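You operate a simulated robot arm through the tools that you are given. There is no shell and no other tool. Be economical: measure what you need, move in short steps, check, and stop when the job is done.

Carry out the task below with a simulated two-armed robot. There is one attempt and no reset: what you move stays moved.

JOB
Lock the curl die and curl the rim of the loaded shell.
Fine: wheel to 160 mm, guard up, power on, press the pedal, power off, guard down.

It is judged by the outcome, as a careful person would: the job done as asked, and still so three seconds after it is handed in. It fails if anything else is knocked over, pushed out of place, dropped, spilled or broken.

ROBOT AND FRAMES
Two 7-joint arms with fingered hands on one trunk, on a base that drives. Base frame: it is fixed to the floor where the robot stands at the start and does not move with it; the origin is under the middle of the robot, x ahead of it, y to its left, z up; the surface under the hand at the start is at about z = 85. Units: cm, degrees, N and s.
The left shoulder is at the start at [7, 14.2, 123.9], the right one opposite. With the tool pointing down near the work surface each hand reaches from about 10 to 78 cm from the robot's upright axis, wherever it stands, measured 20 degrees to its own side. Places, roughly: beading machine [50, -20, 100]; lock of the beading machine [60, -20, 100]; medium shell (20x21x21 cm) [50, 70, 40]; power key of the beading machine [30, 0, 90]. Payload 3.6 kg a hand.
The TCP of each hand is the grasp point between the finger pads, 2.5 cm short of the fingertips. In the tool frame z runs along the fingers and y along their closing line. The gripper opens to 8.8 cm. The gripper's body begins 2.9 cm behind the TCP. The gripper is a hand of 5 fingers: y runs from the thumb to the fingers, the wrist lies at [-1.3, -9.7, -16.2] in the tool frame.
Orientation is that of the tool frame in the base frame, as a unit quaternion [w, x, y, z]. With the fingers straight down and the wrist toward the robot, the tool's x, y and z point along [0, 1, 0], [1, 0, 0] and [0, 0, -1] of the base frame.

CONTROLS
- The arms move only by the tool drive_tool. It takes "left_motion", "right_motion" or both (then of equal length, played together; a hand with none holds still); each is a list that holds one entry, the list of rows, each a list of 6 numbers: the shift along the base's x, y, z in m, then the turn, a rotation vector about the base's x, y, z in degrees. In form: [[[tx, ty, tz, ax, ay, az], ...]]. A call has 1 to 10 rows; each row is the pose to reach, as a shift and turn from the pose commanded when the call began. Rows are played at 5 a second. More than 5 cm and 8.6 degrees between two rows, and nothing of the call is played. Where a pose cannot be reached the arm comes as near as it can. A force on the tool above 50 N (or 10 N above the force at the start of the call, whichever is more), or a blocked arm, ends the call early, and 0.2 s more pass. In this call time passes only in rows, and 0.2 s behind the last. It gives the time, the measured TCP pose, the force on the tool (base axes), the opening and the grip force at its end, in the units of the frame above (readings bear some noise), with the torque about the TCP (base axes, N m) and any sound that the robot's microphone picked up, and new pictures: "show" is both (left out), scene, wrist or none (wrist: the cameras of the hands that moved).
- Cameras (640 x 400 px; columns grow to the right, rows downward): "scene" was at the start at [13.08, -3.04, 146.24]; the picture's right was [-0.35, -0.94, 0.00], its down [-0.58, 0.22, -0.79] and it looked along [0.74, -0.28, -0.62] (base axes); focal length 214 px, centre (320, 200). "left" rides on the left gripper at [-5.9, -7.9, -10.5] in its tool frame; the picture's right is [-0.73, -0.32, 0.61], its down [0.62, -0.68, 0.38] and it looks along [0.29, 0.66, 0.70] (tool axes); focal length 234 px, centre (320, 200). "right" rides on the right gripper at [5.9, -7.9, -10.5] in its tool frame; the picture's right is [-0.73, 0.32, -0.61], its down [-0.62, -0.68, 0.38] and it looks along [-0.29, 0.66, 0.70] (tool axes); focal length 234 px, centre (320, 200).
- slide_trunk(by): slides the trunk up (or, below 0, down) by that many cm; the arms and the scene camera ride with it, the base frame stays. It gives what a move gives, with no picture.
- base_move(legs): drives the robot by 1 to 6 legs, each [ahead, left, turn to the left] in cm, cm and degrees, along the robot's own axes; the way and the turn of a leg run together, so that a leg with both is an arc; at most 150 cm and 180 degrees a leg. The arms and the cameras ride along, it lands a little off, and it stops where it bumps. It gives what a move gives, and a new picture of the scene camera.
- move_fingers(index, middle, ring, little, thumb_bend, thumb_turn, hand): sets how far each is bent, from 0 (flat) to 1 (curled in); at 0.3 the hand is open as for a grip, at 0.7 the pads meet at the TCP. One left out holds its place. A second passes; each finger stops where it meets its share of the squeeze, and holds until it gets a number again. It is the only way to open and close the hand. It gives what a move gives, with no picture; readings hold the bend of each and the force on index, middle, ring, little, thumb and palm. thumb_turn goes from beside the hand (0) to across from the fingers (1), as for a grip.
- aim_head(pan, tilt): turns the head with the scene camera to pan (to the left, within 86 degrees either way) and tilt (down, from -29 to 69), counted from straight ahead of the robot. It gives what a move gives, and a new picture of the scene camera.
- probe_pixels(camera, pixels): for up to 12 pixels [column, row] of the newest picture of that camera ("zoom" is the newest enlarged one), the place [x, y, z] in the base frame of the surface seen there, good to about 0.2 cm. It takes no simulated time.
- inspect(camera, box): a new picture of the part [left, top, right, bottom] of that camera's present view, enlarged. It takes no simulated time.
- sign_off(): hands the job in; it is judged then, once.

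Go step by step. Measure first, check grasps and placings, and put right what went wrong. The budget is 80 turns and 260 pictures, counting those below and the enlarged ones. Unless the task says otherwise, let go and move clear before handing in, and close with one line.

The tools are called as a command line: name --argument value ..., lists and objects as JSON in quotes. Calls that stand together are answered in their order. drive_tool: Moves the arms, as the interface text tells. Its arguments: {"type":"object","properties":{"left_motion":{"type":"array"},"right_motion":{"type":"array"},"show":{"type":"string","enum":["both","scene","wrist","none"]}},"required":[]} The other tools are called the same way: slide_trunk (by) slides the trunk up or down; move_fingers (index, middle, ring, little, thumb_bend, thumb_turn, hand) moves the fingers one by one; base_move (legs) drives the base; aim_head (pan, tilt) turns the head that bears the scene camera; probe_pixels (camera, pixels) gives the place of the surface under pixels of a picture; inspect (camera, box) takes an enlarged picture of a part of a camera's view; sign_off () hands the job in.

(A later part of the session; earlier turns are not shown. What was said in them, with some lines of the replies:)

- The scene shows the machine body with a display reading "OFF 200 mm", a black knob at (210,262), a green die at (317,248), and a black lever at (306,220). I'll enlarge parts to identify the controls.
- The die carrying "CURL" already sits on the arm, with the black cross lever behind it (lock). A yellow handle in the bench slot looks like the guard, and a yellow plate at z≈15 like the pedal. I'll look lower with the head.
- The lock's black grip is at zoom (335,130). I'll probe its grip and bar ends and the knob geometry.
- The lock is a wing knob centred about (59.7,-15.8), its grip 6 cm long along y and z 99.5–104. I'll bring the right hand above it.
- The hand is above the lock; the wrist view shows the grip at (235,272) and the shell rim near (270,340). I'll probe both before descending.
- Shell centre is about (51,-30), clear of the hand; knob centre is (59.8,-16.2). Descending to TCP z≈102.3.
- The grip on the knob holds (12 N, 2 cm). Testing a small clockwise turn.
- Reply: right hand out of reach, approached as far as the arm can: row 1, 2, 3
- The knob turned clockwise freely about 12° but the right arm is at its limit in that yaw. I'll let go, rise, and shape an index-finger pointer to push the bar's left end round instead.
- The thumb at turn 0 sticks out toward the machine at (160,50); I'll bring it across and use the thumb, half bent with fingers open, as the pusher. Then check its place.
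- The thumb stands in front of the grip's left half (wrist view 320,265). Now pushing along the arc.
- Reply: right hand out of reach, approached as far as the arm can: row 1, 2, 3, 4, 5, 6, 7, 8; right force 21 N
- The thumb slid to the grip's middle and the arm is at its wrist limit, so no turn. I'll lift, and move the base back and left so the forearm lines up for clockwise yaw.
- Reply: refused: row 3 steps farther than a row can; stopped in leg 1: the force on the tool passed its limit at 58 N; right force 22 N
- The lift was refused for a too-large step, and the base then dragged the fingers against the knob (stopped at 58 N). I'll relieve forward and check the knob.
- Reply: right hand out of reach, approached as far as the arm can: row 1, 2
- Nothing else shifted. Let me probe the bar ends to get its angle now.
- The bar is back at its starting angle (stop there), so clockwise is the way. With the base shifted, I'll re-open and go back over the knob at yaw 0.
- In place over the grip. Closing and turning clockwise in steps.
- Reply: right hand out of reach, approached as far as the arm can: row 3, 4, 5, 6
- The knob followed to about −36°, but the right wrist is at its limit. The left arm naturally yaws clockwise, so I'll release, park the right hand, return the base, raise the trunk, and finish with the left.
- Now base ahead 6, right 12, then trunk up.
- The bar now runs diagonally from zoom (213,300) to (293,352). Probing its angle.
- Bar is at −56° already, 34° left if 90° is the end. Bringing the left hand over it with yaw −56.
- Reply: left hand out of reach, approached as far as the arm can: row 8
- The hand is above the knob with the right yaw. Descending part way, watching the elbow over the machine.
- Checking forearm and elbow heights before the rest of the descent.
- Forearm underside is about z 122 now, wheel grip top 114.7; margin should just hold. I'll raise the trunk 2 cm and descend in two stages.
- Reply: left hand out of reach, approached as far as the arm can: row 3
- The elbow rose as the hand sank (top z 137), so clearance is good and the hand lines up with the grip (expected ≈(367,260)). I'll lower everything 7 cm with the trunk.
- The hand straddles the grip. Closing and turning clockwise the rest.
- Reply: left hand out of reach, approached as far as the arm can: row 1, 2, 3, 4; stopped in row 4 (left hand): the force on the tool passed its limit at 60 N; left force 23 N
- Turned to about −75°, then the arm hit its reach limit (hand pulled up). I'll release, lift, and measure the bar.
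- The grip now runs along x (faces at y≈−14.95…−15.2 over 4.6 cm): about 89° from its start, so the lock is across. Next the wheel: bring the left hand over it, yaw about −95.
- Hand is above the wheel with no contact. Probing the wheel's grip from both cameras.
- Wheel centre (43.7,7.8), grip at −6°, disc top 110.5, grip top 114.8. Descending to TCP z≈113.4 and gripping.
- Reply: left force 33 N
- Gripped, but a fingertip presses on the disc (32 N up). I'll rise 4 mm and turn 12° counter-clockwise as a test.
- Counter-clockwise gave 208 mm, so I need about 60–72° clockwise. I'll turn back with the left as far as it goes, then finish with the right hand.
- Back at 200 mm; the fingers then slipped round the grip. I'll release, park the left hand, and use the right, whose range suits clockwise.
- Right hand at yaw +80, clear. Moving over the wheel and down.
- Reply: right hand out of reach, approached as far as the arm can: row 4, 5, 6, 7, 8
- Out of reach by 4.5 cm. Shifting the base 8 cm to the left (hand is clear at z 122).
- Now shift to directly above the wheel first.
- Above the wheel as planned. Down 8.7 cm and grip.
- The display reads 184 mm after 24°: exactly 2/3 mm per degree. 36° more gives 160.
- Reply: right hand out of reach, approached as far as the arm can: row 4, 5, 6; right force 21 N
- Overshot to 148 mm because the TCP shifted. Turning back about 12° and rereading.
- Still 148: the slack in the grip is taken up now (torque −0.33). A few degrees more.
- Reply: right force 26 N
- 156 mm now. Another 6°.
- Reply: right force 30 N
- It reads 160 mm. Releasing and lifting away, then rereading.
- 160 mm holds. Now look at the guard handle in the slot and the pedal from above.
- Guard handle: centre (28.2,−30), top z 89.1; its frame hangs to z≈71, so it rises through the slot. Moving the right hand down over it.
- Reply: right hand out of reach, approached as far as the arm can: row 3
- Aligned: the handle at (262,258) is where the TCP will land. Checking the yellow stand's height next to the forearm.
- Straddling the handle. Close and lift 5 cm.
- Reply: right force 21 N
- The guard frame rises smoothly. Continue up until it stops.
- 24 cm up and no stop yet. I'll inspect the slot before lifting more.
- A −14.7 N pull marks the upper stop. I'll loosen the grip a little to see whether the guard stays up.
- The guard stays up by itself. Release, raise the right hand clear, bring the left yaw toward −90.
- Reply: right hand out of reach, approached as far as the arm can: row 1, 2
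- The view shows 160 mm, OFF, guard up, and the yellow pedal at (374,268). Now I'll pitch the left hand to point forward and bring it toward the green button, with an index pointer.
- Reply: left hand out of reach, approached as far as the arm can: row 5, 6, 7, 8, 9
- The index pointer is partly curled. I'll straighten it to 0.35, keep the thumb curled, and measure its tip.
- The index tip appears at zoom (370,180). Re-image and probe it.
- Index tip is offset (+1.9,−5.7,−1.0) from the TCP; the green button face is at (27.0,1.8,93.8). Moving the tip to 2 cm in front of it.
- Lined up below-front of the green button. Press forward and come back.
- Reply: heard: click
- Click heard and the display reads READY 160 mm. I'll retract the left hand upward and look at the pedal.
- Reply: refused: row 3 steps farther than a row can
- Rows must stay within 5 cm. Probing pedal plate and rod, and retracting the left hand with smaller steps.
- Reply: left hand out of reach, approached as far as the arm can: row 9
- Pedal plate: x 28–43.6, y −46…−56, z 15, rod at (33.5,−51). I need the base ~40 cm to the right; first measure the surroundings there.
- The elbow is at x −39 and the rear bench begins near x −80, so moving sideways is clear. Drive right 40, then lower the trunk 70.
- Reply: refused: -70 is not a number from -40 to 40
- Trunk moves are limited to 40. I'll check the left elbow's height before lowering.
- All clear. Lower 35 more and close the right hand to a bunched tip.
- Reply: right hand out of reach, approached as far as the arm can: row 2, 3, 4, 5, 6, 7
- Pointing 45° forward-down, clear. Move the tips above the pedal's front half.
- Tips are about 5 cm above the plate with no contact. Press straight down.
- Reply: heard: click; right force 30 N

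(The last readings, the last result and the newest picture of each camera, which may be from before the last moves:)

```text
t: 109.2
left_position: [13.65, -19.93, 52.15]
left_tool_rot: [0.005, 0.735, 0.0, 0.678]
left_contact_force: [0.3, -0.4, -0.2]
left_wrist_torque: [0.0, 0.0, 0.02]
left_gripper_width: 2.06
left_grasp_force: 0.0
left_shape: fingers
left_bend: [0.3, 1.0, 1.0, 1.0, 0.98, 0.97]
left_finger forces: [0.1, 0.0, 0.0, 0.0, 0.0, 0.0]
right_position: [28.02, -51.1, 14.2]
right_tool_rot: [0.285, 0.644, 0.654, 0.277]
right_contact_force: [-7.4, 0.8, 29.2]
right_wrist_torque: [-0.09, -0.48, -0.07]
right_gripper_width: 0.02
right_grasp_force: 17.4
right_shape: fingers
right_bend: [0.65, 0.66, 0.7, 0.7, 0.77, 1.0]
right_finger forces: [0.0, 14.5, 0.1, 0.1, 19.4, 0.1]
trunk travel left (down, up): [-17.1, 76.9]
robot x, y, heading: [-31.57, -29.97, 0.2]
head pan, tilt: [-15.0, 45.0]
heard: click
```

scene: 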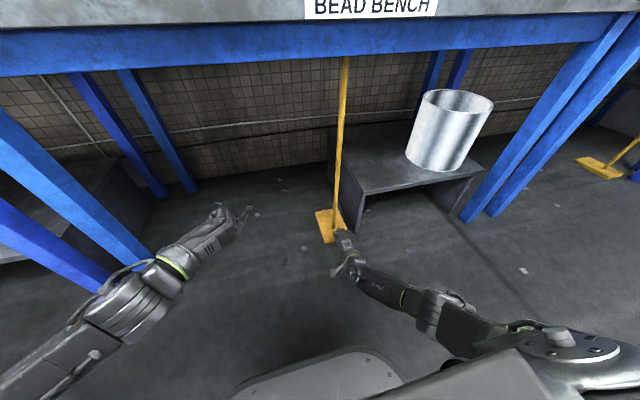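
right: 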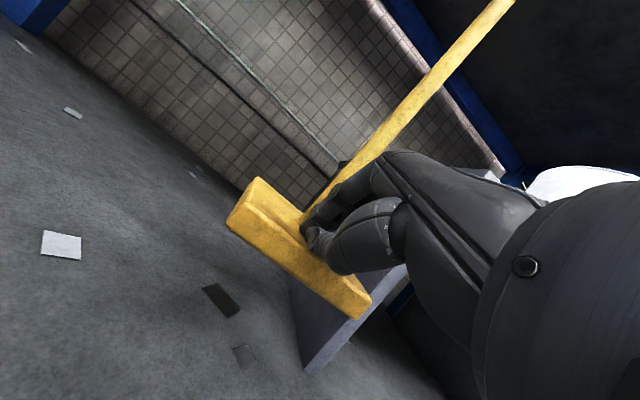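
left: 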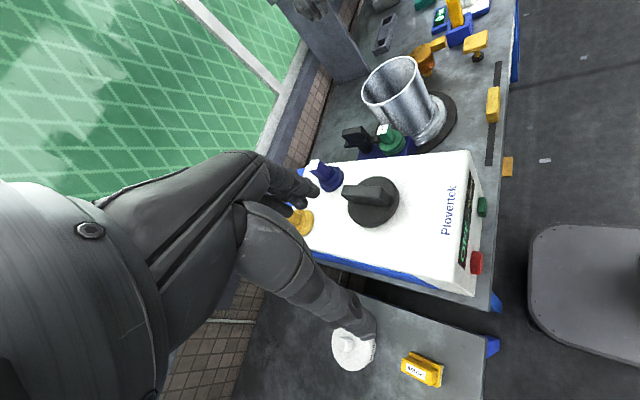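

A click was heard at 29 N. I'll hold a moment and listen.

drive_tool --right_motion '[[[0, 0, -0.003, 0, 0, 0], [0, 0, -0.003, 0, 0, 0], [0, 0, -0.003, 0, 0, 0], [0, 0, -0.003, 0, 0, 0], [0, 0, -0.003, 0, 0, 0], [0, 0, -0.003, 0, 0, 0], [0, 0, -0.003, 0, 0, 0], [0, 0, -0.003, 0, 0, 0], [0, 0, -0.003, 0, 0, 0], [0, 0, -0.003, 0, 0, 0]]]' --show "none"

drive_tool --right_motion '[[[0, 0, 0.03, 0, 0, 0], [0, 0, 0.06, 0, 0, 0], [0, 0, 0.08, 0, 0, 0], [-0.04, 0, 0.1, 0, 0, 0], [-0.08, 0, 0.12, 0, 0, 0], [-0.12, 0, 0.14, 0, 0, 0], [-0.16, 0, 0.16, 0, 0, 0]]]' --show "scene"

```text
t: 111.4
left_position: [13.66, -19.83, 52.13]
left_tool_rot: [0.005, 0.734, 0.002, 0.68]
left_contact_force: [-0.9, 0.1, 0.0]
left_wrist_torque: [0.02, 0.01, 0.01]
left_gripper_width: 2.08
left_grasp_force: 0.0
left_shape: fingers
left_bend: [0.3, 1.0, 1.0, 1.0, 0.98, 0.97]
left_finger forces: [0.1, 0.0, 0.1, 0.1, 0.0, 0.0]
right_position: [28.12, -51.15, 13.94]
right_tool_rot: [0.285, 0.645, 0.653, 0.276]
right_contact_force: [-7.9, 4.4, 49.1]
right_wrist_torque: [-0.33, -0.96, -0.11]
right_gripper_width: 0.02
right_grasp_force: 26.1
right_shape: fingers
right_bend: [0.64, 0.63, 0.68, 0.7, 0.78, 1.0]
right_finger forces: [0.0, 23.8, 8.1, 0.0, 19.3, 0.0]
trunk travel left (down, up): [-17.1, 76.9]
robot x, y, heading: [-31.19, -29.39, 0.5]
head pan, tilt: [-15.0, 45.0]
```

```text
t: 113.0
left_position: [13.94, -19.92, 51.81]
left_tool_rot: [0.003, 0.736, -0.001, 0.677]
left_contact_force: [0.7, 0.0, 0.0]
left_wrist_torque: [-0.02, 0.01, 0.01]
left_gripper_width: 2.05
left_grasp_force: 0.1
left_shape: fingers
left_bend: [0.3, 1.0, 1.0, 1.0, 0.98, 0.97]
left_finger forces: [0.2, 0.0, 0.0, 0.0, 0.1, 0.1]
right_position: [12.21, -51.2, 29.16]
right_tool_rot: [0.282, 0.644, 0.656, 0.274]
right_contact_force: [0.2, 0.0, -0.1]
right_wrist_torque: [0.0, 0.0, 0.02]
right_gripper_width: 0.0
right_grasp_force: 0.1
right_shape: fingers
right_bend: [0.7, 0.7, 0.7, 0.7, 0.7, 1.0]
right_finger forces: [0.0, 0.0, 0.0, 0.1, 0.0, 0.0]
trunk travel left (down, up): [-17.1, 76.9]
robot x, y, heading: [-31.28, -29.84, 0.5]
head pan, tilt: [-15.0, 45.0]
```

scene: 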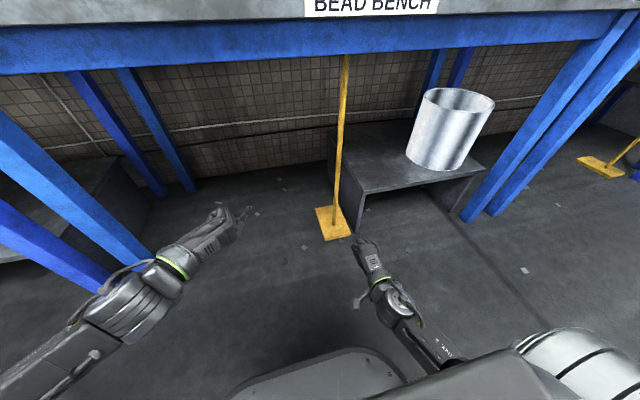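

Pedal released. Raise the trunk to see the shell and display.

slide_trunk --by 35

slide_trunk --by 35

aim_head --pan 15 --tilt 40

inspect --camera "scene" --box '[200, 140, 440, 290]'

```text
t: 116.4
left_position: [14.03, -19.97, 86.85]
left_tool_rot: [0.004, 0.736, 0.0, 0.677]
left_contact_force: [0.4, 0.3, 0.6]
left_wrist_torque: [0.01, -0.01, 0.0]
left_gripper_width: 2.02
left_grasp_force: 0.0
left_shape: fingers
left_bend: [0.3, 1.0, 1.0, 1.0, 0.98, 0.97]
left_finger forces: [0.1, 0.1, 0.0, 0.1, 0.1, 0.0]
right_position: [12.25, -51.07, 64.02]
right_tool_rot: [0.281, 0.645, 0.655, 0.274]
right_contact_force: [0.0, -0.1, 0.7]
right_wrist_torque: [0.01, -0.01, -0.01]
right_gripper_width: 0.01
right_grasp_force: 0.0
right_shape: fingers
right_bend: [0.7, 0.7, 0.7, 0.7, 0.7, 1.0]
right_finger forces: [0.0, 0.0, 0.0, 0.0, 0.1, 0.1]
trunk travel left (down, up): [-52.1, 41.9]
robot x, y, heading: [-31.02, -29.98, 0.5]
head pan, tilt: [-15.0, 45.0]
```

```text
t: 119.8
left_position: [13.98, -19.92, 121.8]
left_tool_rot: [0.003, 0.736, 0.0, 0.677]
left_contact_force: [-0.8, 0.1, 0.0]
left_wrist_torque: [0.0, 0.0, -0.01]
left_gripper_width: 2.04
left_grasp_force: 0.0
left_shape: fingers
left_bend: [0.3, 1.0, 1.0, 1.0, 0.98, 0.97]
left_finger forces: [0.0, 0.1, 0.0, 0.0, 0.0, 0.1]
right_position: [12.15, -51.08, 99.11]
right_tool_rot: [0.281, 0.645, 0.656, 0.275]
right_contact_force: [-0.6, -0.9, 0.6]
right_wrist_torque: [-0.02, 0.01, 0.0]
right_gripper_width: 0.01
right_grasp_force: 0.1
right_shape: fingers
right_bend: [0.7, 0.7, 0.7, 0.7, 0.7, 1.0]
right_finger forces: [0.0, 0.0, 0.0, 0.0, 0.1, 0.0]
trunk travel left (down, up): [-87.1, 6.9]
robot x, y, heading: [-31.18, -29.96, 0.4]
head pan, tilt: [-15.0, 45.0]
```

```text
t: 120.8
left_position: [13.98, -19.89, 121.83]
left_tool_rot: [0.004, 0.736, 0.0, 0.677]
left_contact_force: [-0.1, -0.1, -0.2]
left_wrist_torque: [0.01, 0.0, 0.0]
left_gripper_width: 2.04
left_grasp_force: 0.1
left_shape: fingers
left_bend: [0.3, 1.0, 1.0, 1.0, 0.98, 0.97]
left_finger forces: [0.0, 0.0, 0.0, 0.1, 0.1, 0.0]
right_position: [12.07, -51.03, 99.1]
right_tool_rot: [0.281, 0.645, 0.655, 0.274]
right_contact_force: [-0.1, 0.0, -0.5]
right_wrist_torque: [0.01, -0.02, -0.03]
right_gripper_width: 0.04
right_grasp_force: 0.0
right_shape: fingers
right_bend: [0.7, 0.7, 0.7, 0.7, 0.7, 1.0]
right_finger forces: [0.0, 0.0, 0.0, 0.0, 0.0, 0.0]
trunk travel left (down, up): [-87.1, 6.9]
robot x, y, heading: [-30.88, -30.13, 0.3]
head pan, tilt: [15.0, 40.0]
```

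scene: 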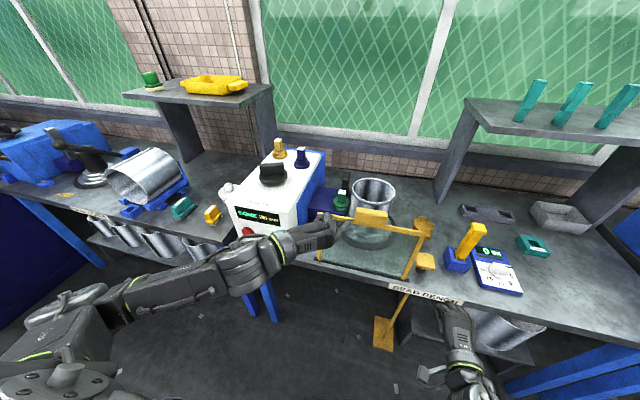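

```text
2.67 times, centred on (320, 215) of scene
```

zoom: 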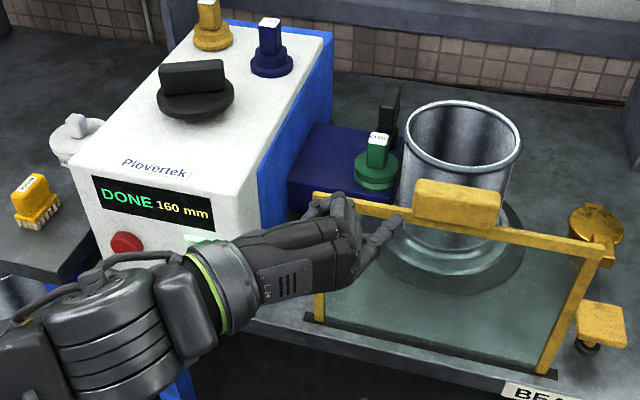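

DONE 160 mm: the rim is curled. Next, power off: drive back left so the left index can press the power key again.

base_move --legs '[[0, 38, 0]]'

inspect --camera "scene" --box '[260, 170, 420, 270]'

```text
t: 123.1
left_position: [13.42, 17.57, 121.85]
left_tool_rot: [0.0, 0.736, 0.004, 0.677]
left_contact_force: [-0.5, -1.3, 0.6]
left_wrist_torque: [0.02, 0.03, -0.01]
left_gripper_width: 2.06
left_grasp_force: 0.0
left_shape: fingers
left_bend: [0.3, 1.0, 1.0, 1.0, 0.98, 0.97]
left_finger forces: [0.0, 0.0, 0.0, 0.0, 0.1, 0.0]
right_position: [12.03, -13.44, 99.11]
right_tool_rot: [0.279, 0.641, 0.659, 0.277]
right_contact_force: [1.5, 0.0, 0.1]
right_wrist_torque: [-0.05, -0.02, -0.04]
right_gripper_width: 0.0
right_grasp_force: 0.1
right_shape: fingers
right_bend: [0.7, 0.7, 0.7, 0.7, 0.7, 1.0]
right_finger forces: [0.0, 0.0, 0.0, 0.1, 0.1, 0.0]
trunk travel left (down, up): [-87.1, 6.9]
robot x, y, heading: [-31.52, 7.34, 1.0]
head pan, tilt: [15.0, 40.0]
```

scene: 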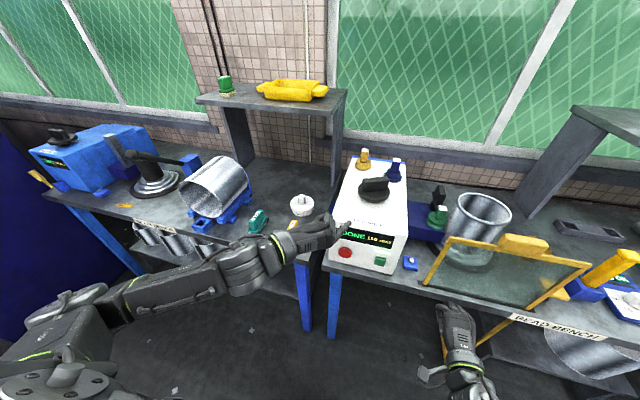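

```text
4.00 times, centred on (340, 220) of scene
```

zoom: 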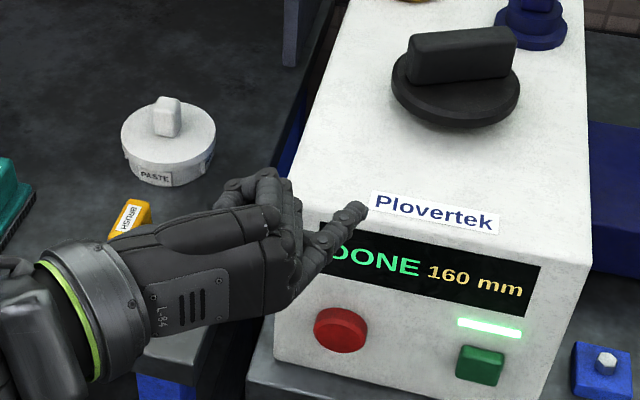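

Move to the green key and press as before (TCP to x 25.4).

drive_tool --left_motion '[[[0.0, -0.015, -0.04, 0, 0, 0], [0.01, -0.03, -0.08, 0, 0, 0], [0.02, -0.045, -0.12, 0, 0, 0], [0.03, -0.06, -0.16, 0, 0, 0], [0.04, -0.075, -0.2, 0, 0, 0], [0.05, -0.09, -0.24, 0, 0, 0], [0.075, -0.099, -0.272, 0, 0, 0], [0.1, -0.099, -0.272, 0, 0, 0], [0.113, -0.099, -0.272, 0, 0, 0], [0.121, -0.099, -0.272, 0, 0, 0]]]' --show "none"

inspect --camera "scene" --box '[300, 190, 440, 280]'

```text
t: 125.3
left_position: [25.3, 8.04, 94.68]
left_tool_rot: [0.0, 0.736, 0.004, 0.677]
left_contact_force: [-2.4, 1.3, -0.2]
left_wrist_torque: [0.01, 0.02, -0.11]
left_gripper_width: 2.07
left_grasp_force: 1.4
left_shape: fingers
left_bend: [0.3, 1.0, 1.0, 1.0, 0.98, 0.97]
left_finger forces: [2.4, 0.0, 0.1, 0.1, 0.0, 0.0]
right_position: [11.98, -13.4, 99.09]
right_tool_rot: [0.28, 0.641, 0.659, 0.276]
right_contact_force: [0.8, -0.7, 0.2]
right_wrist_torque: [-0.03, 0.02, -0.03]
right_gripper_width: 0.0
right_grasp_force: 0.2
right_shape: fingers
right_bend: [0.7, 0.7, 0.7, 0.7, 0.7, 1.0]
right_finger forces: [0.1, 0.0, 0.1, 0.0, 0.0, 0.1]
trunk travel left (down, up): [-87.1, 6.9]
robot x, y, heading: [-31.66, 7.11, 0.9]
head pan, tilt: [15.0, 40.0]
heard: click
```

```text
4.44 times, centred on (370, 235) of scene
```

zoom: 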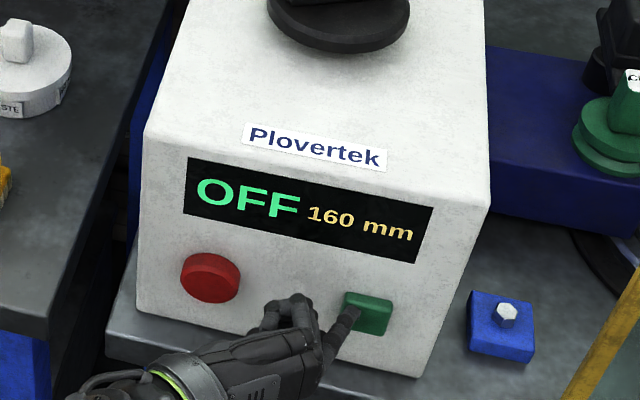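

OFF at 160 mm. Retract the left hand, and bring the right hand up and back to pointing down.

drive_tool --left_motion '[[[-0.03, 0, 0, 0, 0, 0], [-0.07, 0.0, 0.01, 0, 0, 0], [-0.1, 0.01, 0.04, 0, 0, 0], [-0.12, 0.03, 0.075, 0, 0, 0], [-0.13, 0.05, 0.115, 0, 0, 0], [-0.13, 0.07, 0.155, 0, 0, 0], [-0.13, 0.09, 0.195, 0, 0, 0], [-0.13, 0.11, 0.235, 0, 0, 0], [-0.13, 0.12, 0.26, 0, 0, 0]]]' --right_motion '[[[0, -0.01, 0.03, 0, 5, 0], [0, -0.02, 0.06, 0, 10, 0], [0, -0.03, 0.09, 0, 15, 0], [0, -0.04, 0.12, 0, 20, 0], [0, -0.05, 0.15, 0, 25, 0], [0, -0.07, 0.18, 0, 30, 0], [0, -0.09, 0.21, 0, 36, 0], [0, -0.11, 0.24, 0, 42, 0], [0, -0.13, 0.27, 0, 46, 0]]]' --show "none"

move_fingers --hand "right" --index 0.3 --middle 0.3 --ring 0.3 --little 0.3 --thumb_bend 0.3

aim_head --pan -25 --tilt 42

inspect --camera "scene" --box '[220, 140, 420, 265]'

```text
t: 127.3
left_position: [12.82, 20.0, 120.63]
left_tool_rot: [0.001, 0.736, 0.004, 0.677]
left_contact_force: [0.2, -0.2, 0.1]
left_wrist_torque: [0.0, -0.01, -0.01]
left_gripper_width: 2.05
left_grasp_force: 0.1
left_shape: fingers
left_bend: [0.3, 1.0, 1.0, 1.0, 0.98, 0.97]
left_finger forces: [0.1, 0.1, 0.0, 0.0, 0.0, 0.0]
right_position: [12.07, -26.58, 126.15]
right_tool_rot: [0.001, 0.698, 0.716, 0.002]
right_contact_force: [-0.1, -0.1, 0.2]
right_wrist_torque: [0.01, 0.02, 0.01]
right_gripper_width: 0.0
right_grasp_force: 0.2
right_shape: fingers
right_bend: [0.7, 0.7, 0.7, 0.7, 0.7, 1.0]
right_finger forces: [0.1, 0.0, 0.1, 0.1, 0.1, 0.0]
right hand out of reach, approached as far as the arm can: row 5
trunk travel left (down, up): [-87.1, 6.9]
robot x, y, heading: [-31.41, 7.16, 0.8]
head pan, tilt: [15.0, 40.0]
```

```text
t: 128.3
left_position: [12.74, 20.12, 120.66]
left_tool_rot: [0.001, 0.736, 0.004, 0.677]
left_contact_force: [-0.5, 0.6, -0.4]
left_wrist_torque: [0.02, -0.01, 0.0]
left_gripper_width: 2.05
left_grasp_force: 0.1
left_shape: fingers
left_bend: [0.3, 1.0, 1.0, 1.0, 0.98, 0.97]
left_finger forces: [0.0, 0.1, 0.0, 0.1, 0.1, 0.0]
right_position: [12.07, -26.52, 126.11]
right_tool_rot: [-0.001, 0.698, 0.716, 0.003]
right_contact_force: [1.1, -0.1, 0.0]
right_wrist_torque: [0.0, -0.03, -0.01]
right_gripper_width: 8.44
right_grasp_force: 0.0
right_shape: fingers
right_bend: [0.3, 0.3, 0.3, 0.3, 0.3, 1.0]
right_finger forces: [0.0, 0.0, 0.0, 0.0, 0.0, 0.0]
trunk travel left (down, up): [-87.1, 6.9]
robot x, y, heading: [-31.88, 7.49, 0.8]
head pan, tilt: [15.0, 40.0]
```

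```text
t: 129.4
left_position: [12.83, 19.97, 120.57]
left_tool_rot: [0.0, 0.736, 0.004, 0.676]
left_contact_force: [0.5, 0.4, 0.2]
left_wrist_torque: [-0.01, -0.05, 0.04]
left_gripper_width: 2.04
left_grasp_force: 0.1
left_shape: fingers
left_bend: [0.3, 1.0, 1.0, 1.0, 0.98, 0.97]
left_finger forces: [0.1, 0.0, 0.1, 0.1, 0.0, 0.0]
right_position: [12.17, -26.57, 126.15]
right_tool_rot: [0.0, 0.698, 0.716, 0.004]
right_contact_force: [0.0, 0.5, -0.5]
right_wrist_torque: [-0.02, 0.0, 0.02]
right_gripper_width: 8.41
right_grasp_force: 0.2
right_shape: fingers
right_bend: [0.3, 0.3, 0.3, 0.3, 0.3, 1.0]
right_finger forces: [0.1, 0.1, 0.0, 0.0, 0.0, 0.0]
trunk travel left (down, up): [-87.1, 6.9]
robot x, y, heading: [-31.76, 7.24, 0.7]
head pan, tilt: [-25.0, 42.0]
```

scene: 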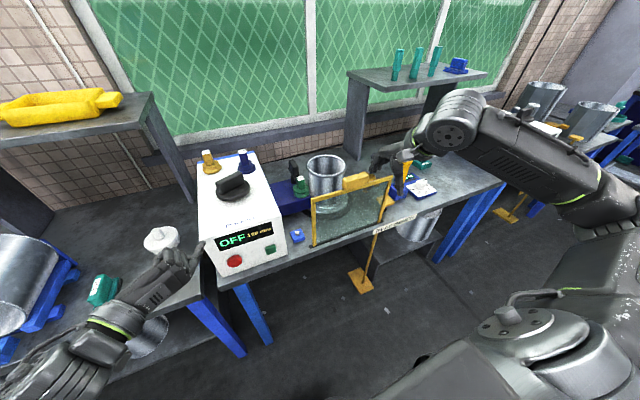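

```text
3.20 times, centred on (320, 202) of scene
```

zoom: 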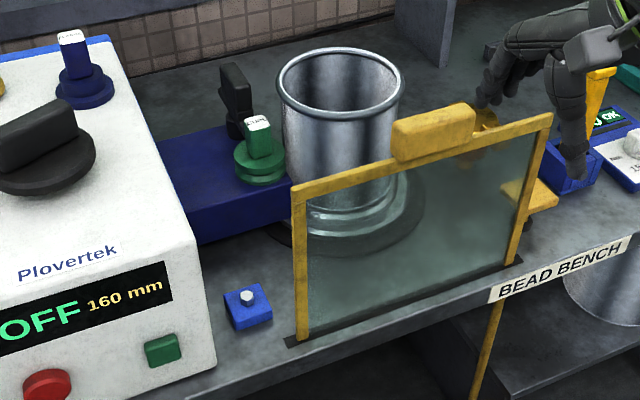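

The shell's rim is curled and the guard is still up. Probing the handle.

probe_pixels --camera "zoom" --pixels '[[432, 118], [396, 128], [470, 110], [432, 140], [400, 150], [298, 335], [518, 262]]'

base_move --legs '[[8, 0, 0]]'

```text
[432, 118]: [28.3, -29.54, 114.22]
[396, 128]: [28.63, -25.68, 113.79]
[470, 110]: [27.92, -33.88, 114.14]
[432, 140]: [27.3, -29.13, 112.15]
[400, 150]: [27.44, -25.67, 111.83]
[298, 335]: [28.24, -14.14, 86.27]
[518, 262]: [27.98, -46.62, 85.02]
```

```text
t: 130.4
left_position: [20.35, 20.21, 120.68]
left_tool_rot: [-0.001, 0.735, 0.004, 0.678]
left_contact_force: [0.3, -0.7, 0.0]
left_wrist_torque: [0.03, -0.03, -0.01]
left_gripper_width: 2.05
left_grasp_force: 0.1
left_shape: fingers
left_bend: [0.3, 1.0, 1.0, 1.0, 0.98, 0.97]
left_finger forces: [0.1, 0.1, 0.0, 0.1, 0.1, 0.0]
right_position: [19.67, -26.34, 126.36]
right_tool_rot: [0.002, 0.698, 0.716, 0.005]
right_contact_force: [-0.4, 0.0, 0.6]
right_wrist_torque: [0.0, 0.0, -0.01]
right_gripper_width: 8.37
right_grasp_force: 0.0
right_shape: fingers
right_bend: [0.3, 0.3, 0.3, 0.3, 0.3, 1.0]
right_finger forces: [0.1, 0.0, 0.0, 0.0, 0.1, 0.1]
trunk travel left (down, up): [-87.1, 6.9]
robot x, y, heading: [-23.84, 7.2, 0.9]
head pan, tilt: [-25.0, 42.0]
```

scene: 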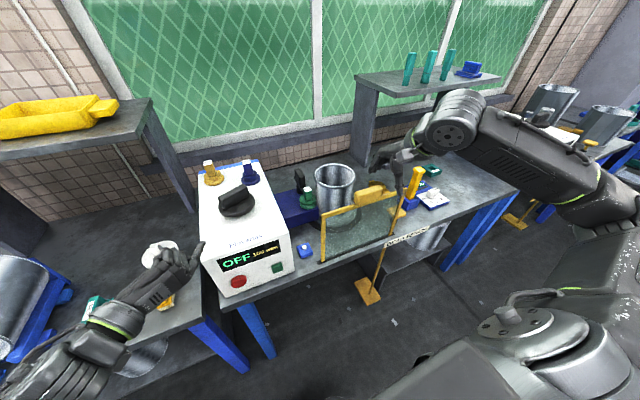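

Handle top is z 114.2 at (28.3,−29.8). Moving over it and down, then gripping.

drive_tool --right_motion '[[[0.03, -0.012, 0, 0, 0, 0], [0.06, -0.024, 0, 0, 0, 0], [0.086, -0.035, 0, 0, 0, 0], [0.086, -0.035, -0.04, 0, 0, 0], [0.086, -0.035, -0.08, 0, 0, 0], [0.086, -0.035, -0.11, 0, 0, 0], [0.086, -0.035, -0.131, 0, 0, 0]]]'

move_fingers --hand "right" --index 0.7 --middle 0.7 --ring 0.7 --little 0.7 --thumb_bend 0.7

```text
t: 132.1
left_position: [20.74, 20.09, 120.58]
left_tool_rot: [0.0, 0.735, 0.005, 0.678]
left_contact_force: [0.5, -0.1, -0.2]
left_wrist_torque: [0.0, 0.0, 0.02]
left_gripper_width: 2.04
left_grasp_force: 0.0
left_shape: fingers
left_bend: [0.3, 1.0, 1.0, 1.0, 0.98, 0.97]
left_finger forces: [0.0, 0.0, 0.0, 0.0, 0.1, 0.1]
right_position: [28.48, -29.84, 113.09]
right_tool_rot: [0.0, 0.698, 0.716, 0.003]
right_contact_force: [-0.7, 0.5, 0.0]
right_wrist_torque: [0.02, -0.02, -0.01]
right_gripper_width: 8.44
right_grasp_force: 0.1
right_shape: fingers
right_bend: [0.3, 0.3, 0.3, 0.3, 0.3, 1.0]
right_finger forces: [0.0, 0.0, 0.0, 0.1, 0.1, 0.0]
trunk travel left (down, up): [-87.1, 6.9]
robot x, y, heading: [-23.81, 7.26, 1.0]
head pan, tilt: [-25.0, 42.0]
```

scene: 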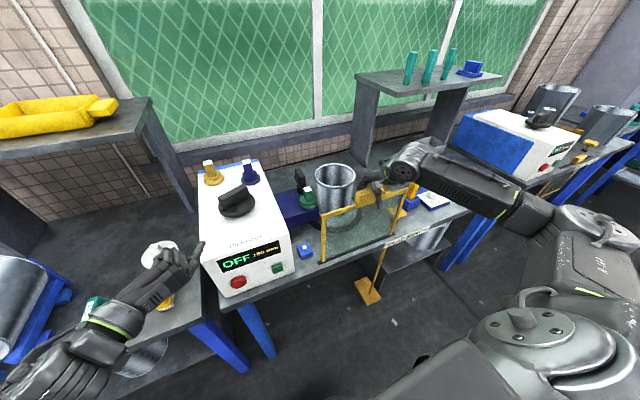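
right: 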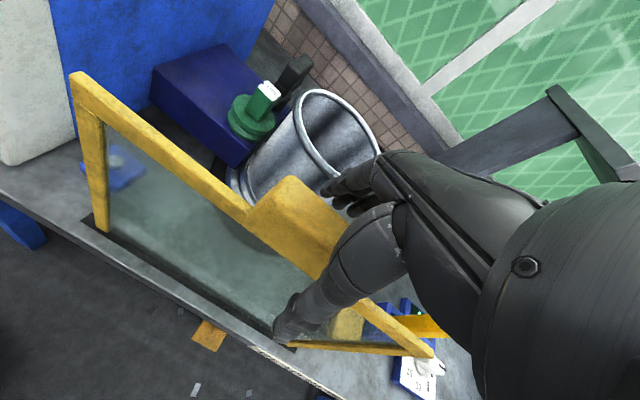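

```text
t: 133.1
left_position: [20.97, 20.15, 120.39]
left_tool_rot: [0.0, 0.737, 0.005, 0.676]
left_contact_force: [0.3, -0.2, 0.3]
left_wrist_torque: [0.0, 0.04, -0.01]
left_gripper_width: 2.06
left_grasp_force: 0.0
left_shape: fingers
left_bend: [0.3, 1.0, 1.0, 1.0, 0.98, 0.97]
left_finger forces: [0.0, 0.0, 0.0, 0.0, 0.1, 0.1]
right_position: [28.73, -29.73, 112.93]
right_tool_rot: [0.0, 0.698, 0.716, 0.003]
right_contact_force: [13.1, -0.5, 1.1]
right_wrist_torque: [0.03, -0.17, 0.33]
right_gripper_width: 1.95
right_grasp_force: 13.7
right_shape: fingers
right_bend: [0.62, 0.64, 0.64, 0.66, 0.61, 1.0]
right_finger forces: [5.3, 5.5, 5.0, 4.6, 7.1, 0.1]
trunk travel left (down, up): [-87.1, 6.9]
robot x, y, heading: [-23.85, 7.25, 1.1]
head pan, tilt: [-25.0, 42.0]
```

Firm grip. Lowering the guard 25 cm.

drive_tool --right_motion '[[[0, 0, -0.025, 0, 0, 0], [0, 0, -0.05, 0, 0, 0], [0, 0, -0.075, 0, 0, 0], [0, 0, -0.1, 0, 0, 0], [0, 0, -0.125, 0, 0, 0], [0, 0, -0.15, 0, 0, 0], [0, 0, -0.175, 0, 0, 0], [0, 0, -0.2, 0, 0, 0], [0, 0, -0.22, 0, 0, 0], [0, 0, -0.24, 0, 0, 0]]]'

```text
t: 135.2
left_position: [21.12, 20.21, 120.51]
left_tool_rot: [0.001, 0.737, 0.005, 0.676]
left_contact_force: [-0.1, 0.2, 0.5]
left_wrist_torque: [0.02, 0.02, 0.01]
left_gripper_width: 2.05
left_grasp_force: 0.0
left_shape: fingers
left_bend: [0.3, 1.0, 1.0, 1.0, 0.98, 0.97]
left_finger forces: [0.0, 0.0, 0.1, 0.0, 0.0, 0.0]
right_position: [28.69, -29.75, 88.94]
right_tool_rot: [-0.002, 0.698, 0.716, 0.003]
right_contact_force: [12.2, 0.9, 2.5]
right_wrist_torque: [0.0, -0.19, 0.34]
right_gripper_width: 1.94
right_grasp_force: 13.7
right_shape: fingers
right_bend: [0.61, 0.63, 0.63, 0.66, 0.61, 1.0]
right_finger forces: [5.3, 5.4, 4.8, 4.8, 7.2, 0.0]
trunk travel left (down, up): [-87.1, 6.9]
robot x, y, heading: [-23.89, 7.22, 1.1]
head pan, tilt: [-25.0, 42.0]
```

scene: 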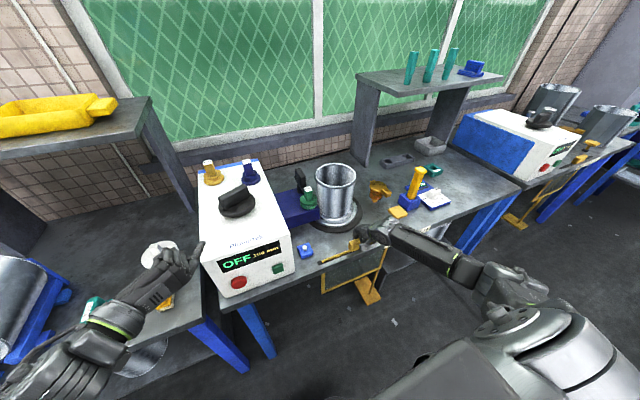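
right: 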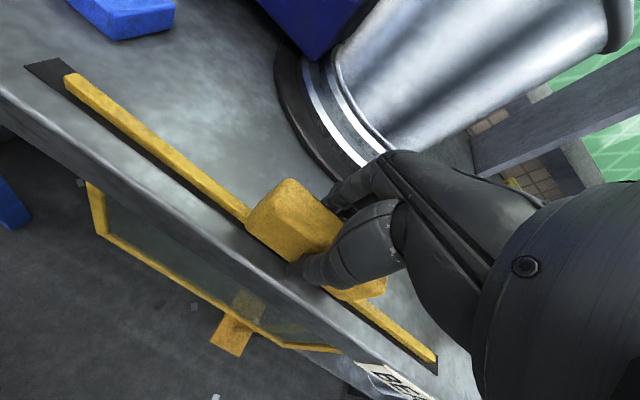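

Nearly down; the top rail still shows above the slot. Lower the last bit until it seats.

drive_tool --right_motion '[[[0, 0, -0.005, 0, 0, 0], [0, 0, -0.01, 0, 0, 0], [0, 0, -0.014, 0, 0, 0]]]' --show "wrist"

```text
t: 136.1
left_position: [20.76, 20.45, 120.6]
left_tool_rot: [0.0, 0.736, 0.005, 0.677]
left_contact_force: [-1.4, -0.5, -0.3]
left_wrist_torque: [0.03, 0.03, 0.01]
left_gripper_width: 2.06
left_grasp_force: 0.1
left_shape: fingers
left_bend: [0.3, 1.0, 1.0, 1.0, 0.98, 0.97]
left_finger forces: [0.1, 0.0, 0.1, 0.1, 0.1, 0.0]
right_position: [28.8, -29.79, 87.98]
right_tool_rot: [0.002, 0.698, 0.716, 0.004]
right_contact_force: [14.3, -1.8, 18.1]
right_wrist_torque: [-0.18, -0.31, 0.33]
right_gripper_width: 1.94
right_grasp_force: 17.0
right_shape: fingers
right_bend: [0.62, 0.63, 0.63, 0.66, 0.61, 1.0]
right_finger forces: [5.7, 8.5, 5.4, 5.1, 8.5, 0.1]
trunk travel left (down, up): [-87.1, 6.9]
robot x, y, heading: [-23.98, 7.39, 1.1]
head pan, tilt: [-25.0, 42.0]
```

right: 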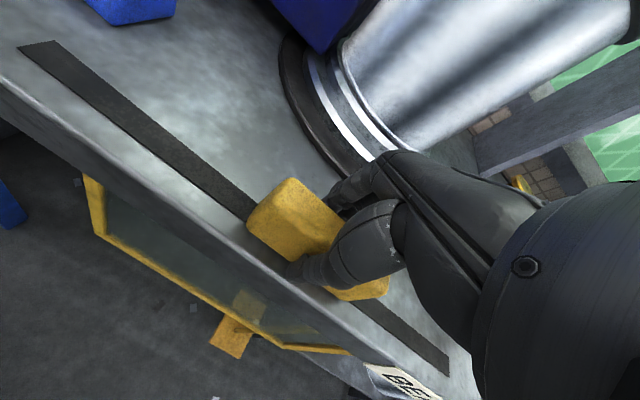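

Seated (18 N up, rail flush in the slot). Release, lift clear, back off and verify everything.

move_fingers --hand "right" --index 0.3 --middle 0.3 --ring 0.3 --little 0.3 --thumb_bend 0.3

drive_tool --right_motion '[[[0, 0, 0.04, 0, 0, 0], [0, 0, 0.08, 0, 0, 0], [0, 0, 0.12, 0, 0, 0], [0, 0, 0.16, 0, 0, 0], [-0.03, 0, 0.19, 0, 0, 0], [-0.06, 0, 0.22, 0, 0, 0], [-0.1, 0, 0.24, 0, 0, 0]]]' --show "none"

base_move --legs '[[-8, 0, 0]]'

inspect --camera "scene" --box '[190, 140, 430, 290]'

```text
t: 137.1
left_position: [20.84, 20.19, 120.52]
left_tool_rot: [0.0, 0.736, 0.004, 0.677]
left_contact_force: [0.7, 1.0, 0.1]
left_wrist_torque: [-0.02, 0.0, 0.0]
left_gripper_width: 2.04
left_grasp_force: 0.1
left_shape: fingers
left_bend: [0.3, 1.0, 1.0, 1.0, 0.98, 0.97]
left_finger forces: [0.0, 0.0, 0.1, 0.0, 0.1, 0.0]
right_position: [28.58, -29.71, 87.56]
right_tool_rot: [0.0, 0.697, 0.717, 0.003]
right_contact_force: [-0.9, -0.7, -0.1]
right_wrist_torque: [0.0, -0.01, -0.01]
right_gripper_width: 8.4
right_grasp_force: 0.0
right_shape: fingers
right_bend: [0.3, 0.3, 0.3, 0.3, 0.3, 1.0]
right_finger forces: [0.2, 0.0, 0.1, 0.1, 0.0, 0.1]
trunk travel left (down, up): [-87.1, 6.9]
robot x, y, heading: [-24.09, 7.65, 1.0]
head pan, tilt: [-25.0, 42.0]
```

```text
t: 138.7
left_position: [20.49, 20.3, 120.61]
left_tool_rot: [0.0, 0.735, 0.005, 0.678]
left_contact_force: [-0.4, -0.4, 0.4]
left_wrist_torque: [-0.01, 0.01, 0.04]
left_gripper_width: 2.04
left_grasp_force: 0.3
left_shape: fingers
left_bend: [0.3, 1.0, 1.0, 1.0, 0.98, 0.97]
left_finger forces: [0.0, 0.1, 0.1, 0.1, 0.1, 0.1]
right_position: [18.41, -29.58, 111.8]
right_tool_rot: [-0.001, 0.697, 0.717, 0.003]
right_contact_force: [-0.3, 0.1, -0.1]
right_wrist_torque: [-0.03, -0.03, -0.01]
right_gripper_width: 8.43
right_grasp_force: 0.2
right_shape: fingers
right_bend: [0.3, 0.3, 0.3, 0.3, 0.3, 1.0]
right_finger forces: [0.0, 0.1, 0.0, 0.0, 0.0, 0.1]
trunk travel left (down, up): [-87.1, 6.9]
robot x, y, heading: [-23.52, 7.3, 1.0]
head pan, tilt: [-25.0, 42.0]
```

```text
t: 139.7
left_position: [13.22, 20.19, 120.43]
left_tool_rot: [0.0, 0.737, 0.003, 0.676]
left_contact_force: [0.4, -0.9, -0.3]
left_wrist_torque: [-0.03, -0.01, 0.0]
left_gripper_width: 2.04
left_grasp_force: 0.0
left_shape: fingers
left_bend: [0.3, 1.0, 1.0, 1.0, 0.98, 0.97]
left_finger forces: [0.0, 0.0, 0.0, 0.0, 0.0, 0.0]
right_position: [10.93, -29.89, 111.68]
right_tool_rot: [-0.001, 0.698, 0.716, 0.002]
right_contact_force: [-0.5, 0.4, 0.4]
right_wrist_torque: [0.01, 0.0, 0.02]
right_gripper_width: 8.45
right_grasp_force: 0.1
right_shape: fingers
right_bend: [0.3, 0.3, 0.3, 0.3, 0.3, 1.0]
right_finger forces: [0.1, 0.0, 0.1, 0.1, 0.0, 0.0]
trunk travel left (down, up): [-87.1, 6.9]
robot x, y, heading: [-31.89, 7.12, 1.0]
head pan, tilt: [-25.0, 42.0]
```

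scene: 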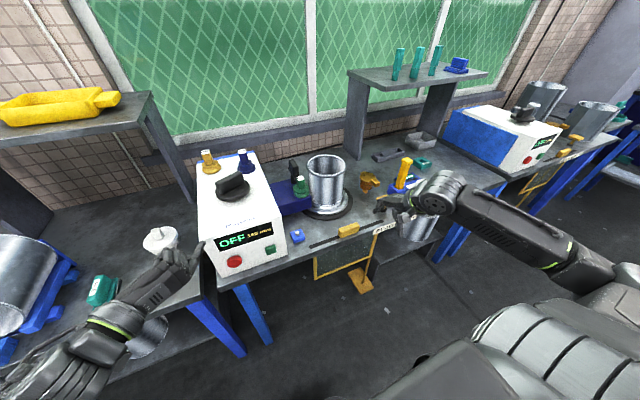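

```text
2.67 times, centred on (310, 215) of scene
```

zoom: 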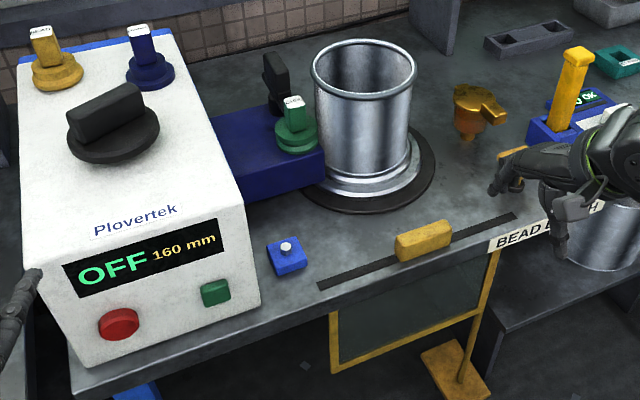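

The display reads OFF 160 mm, the guard is down in its slot, the lock lies across, the rim is curled and both hands are clear. Handing in.

sign_off

```text
The job is handed in.
```

The curl die is locked and the loaded shell's rim is curled. The machine showed DONE at 160 mm. The power is off, the guard is down, and both hands are clear.
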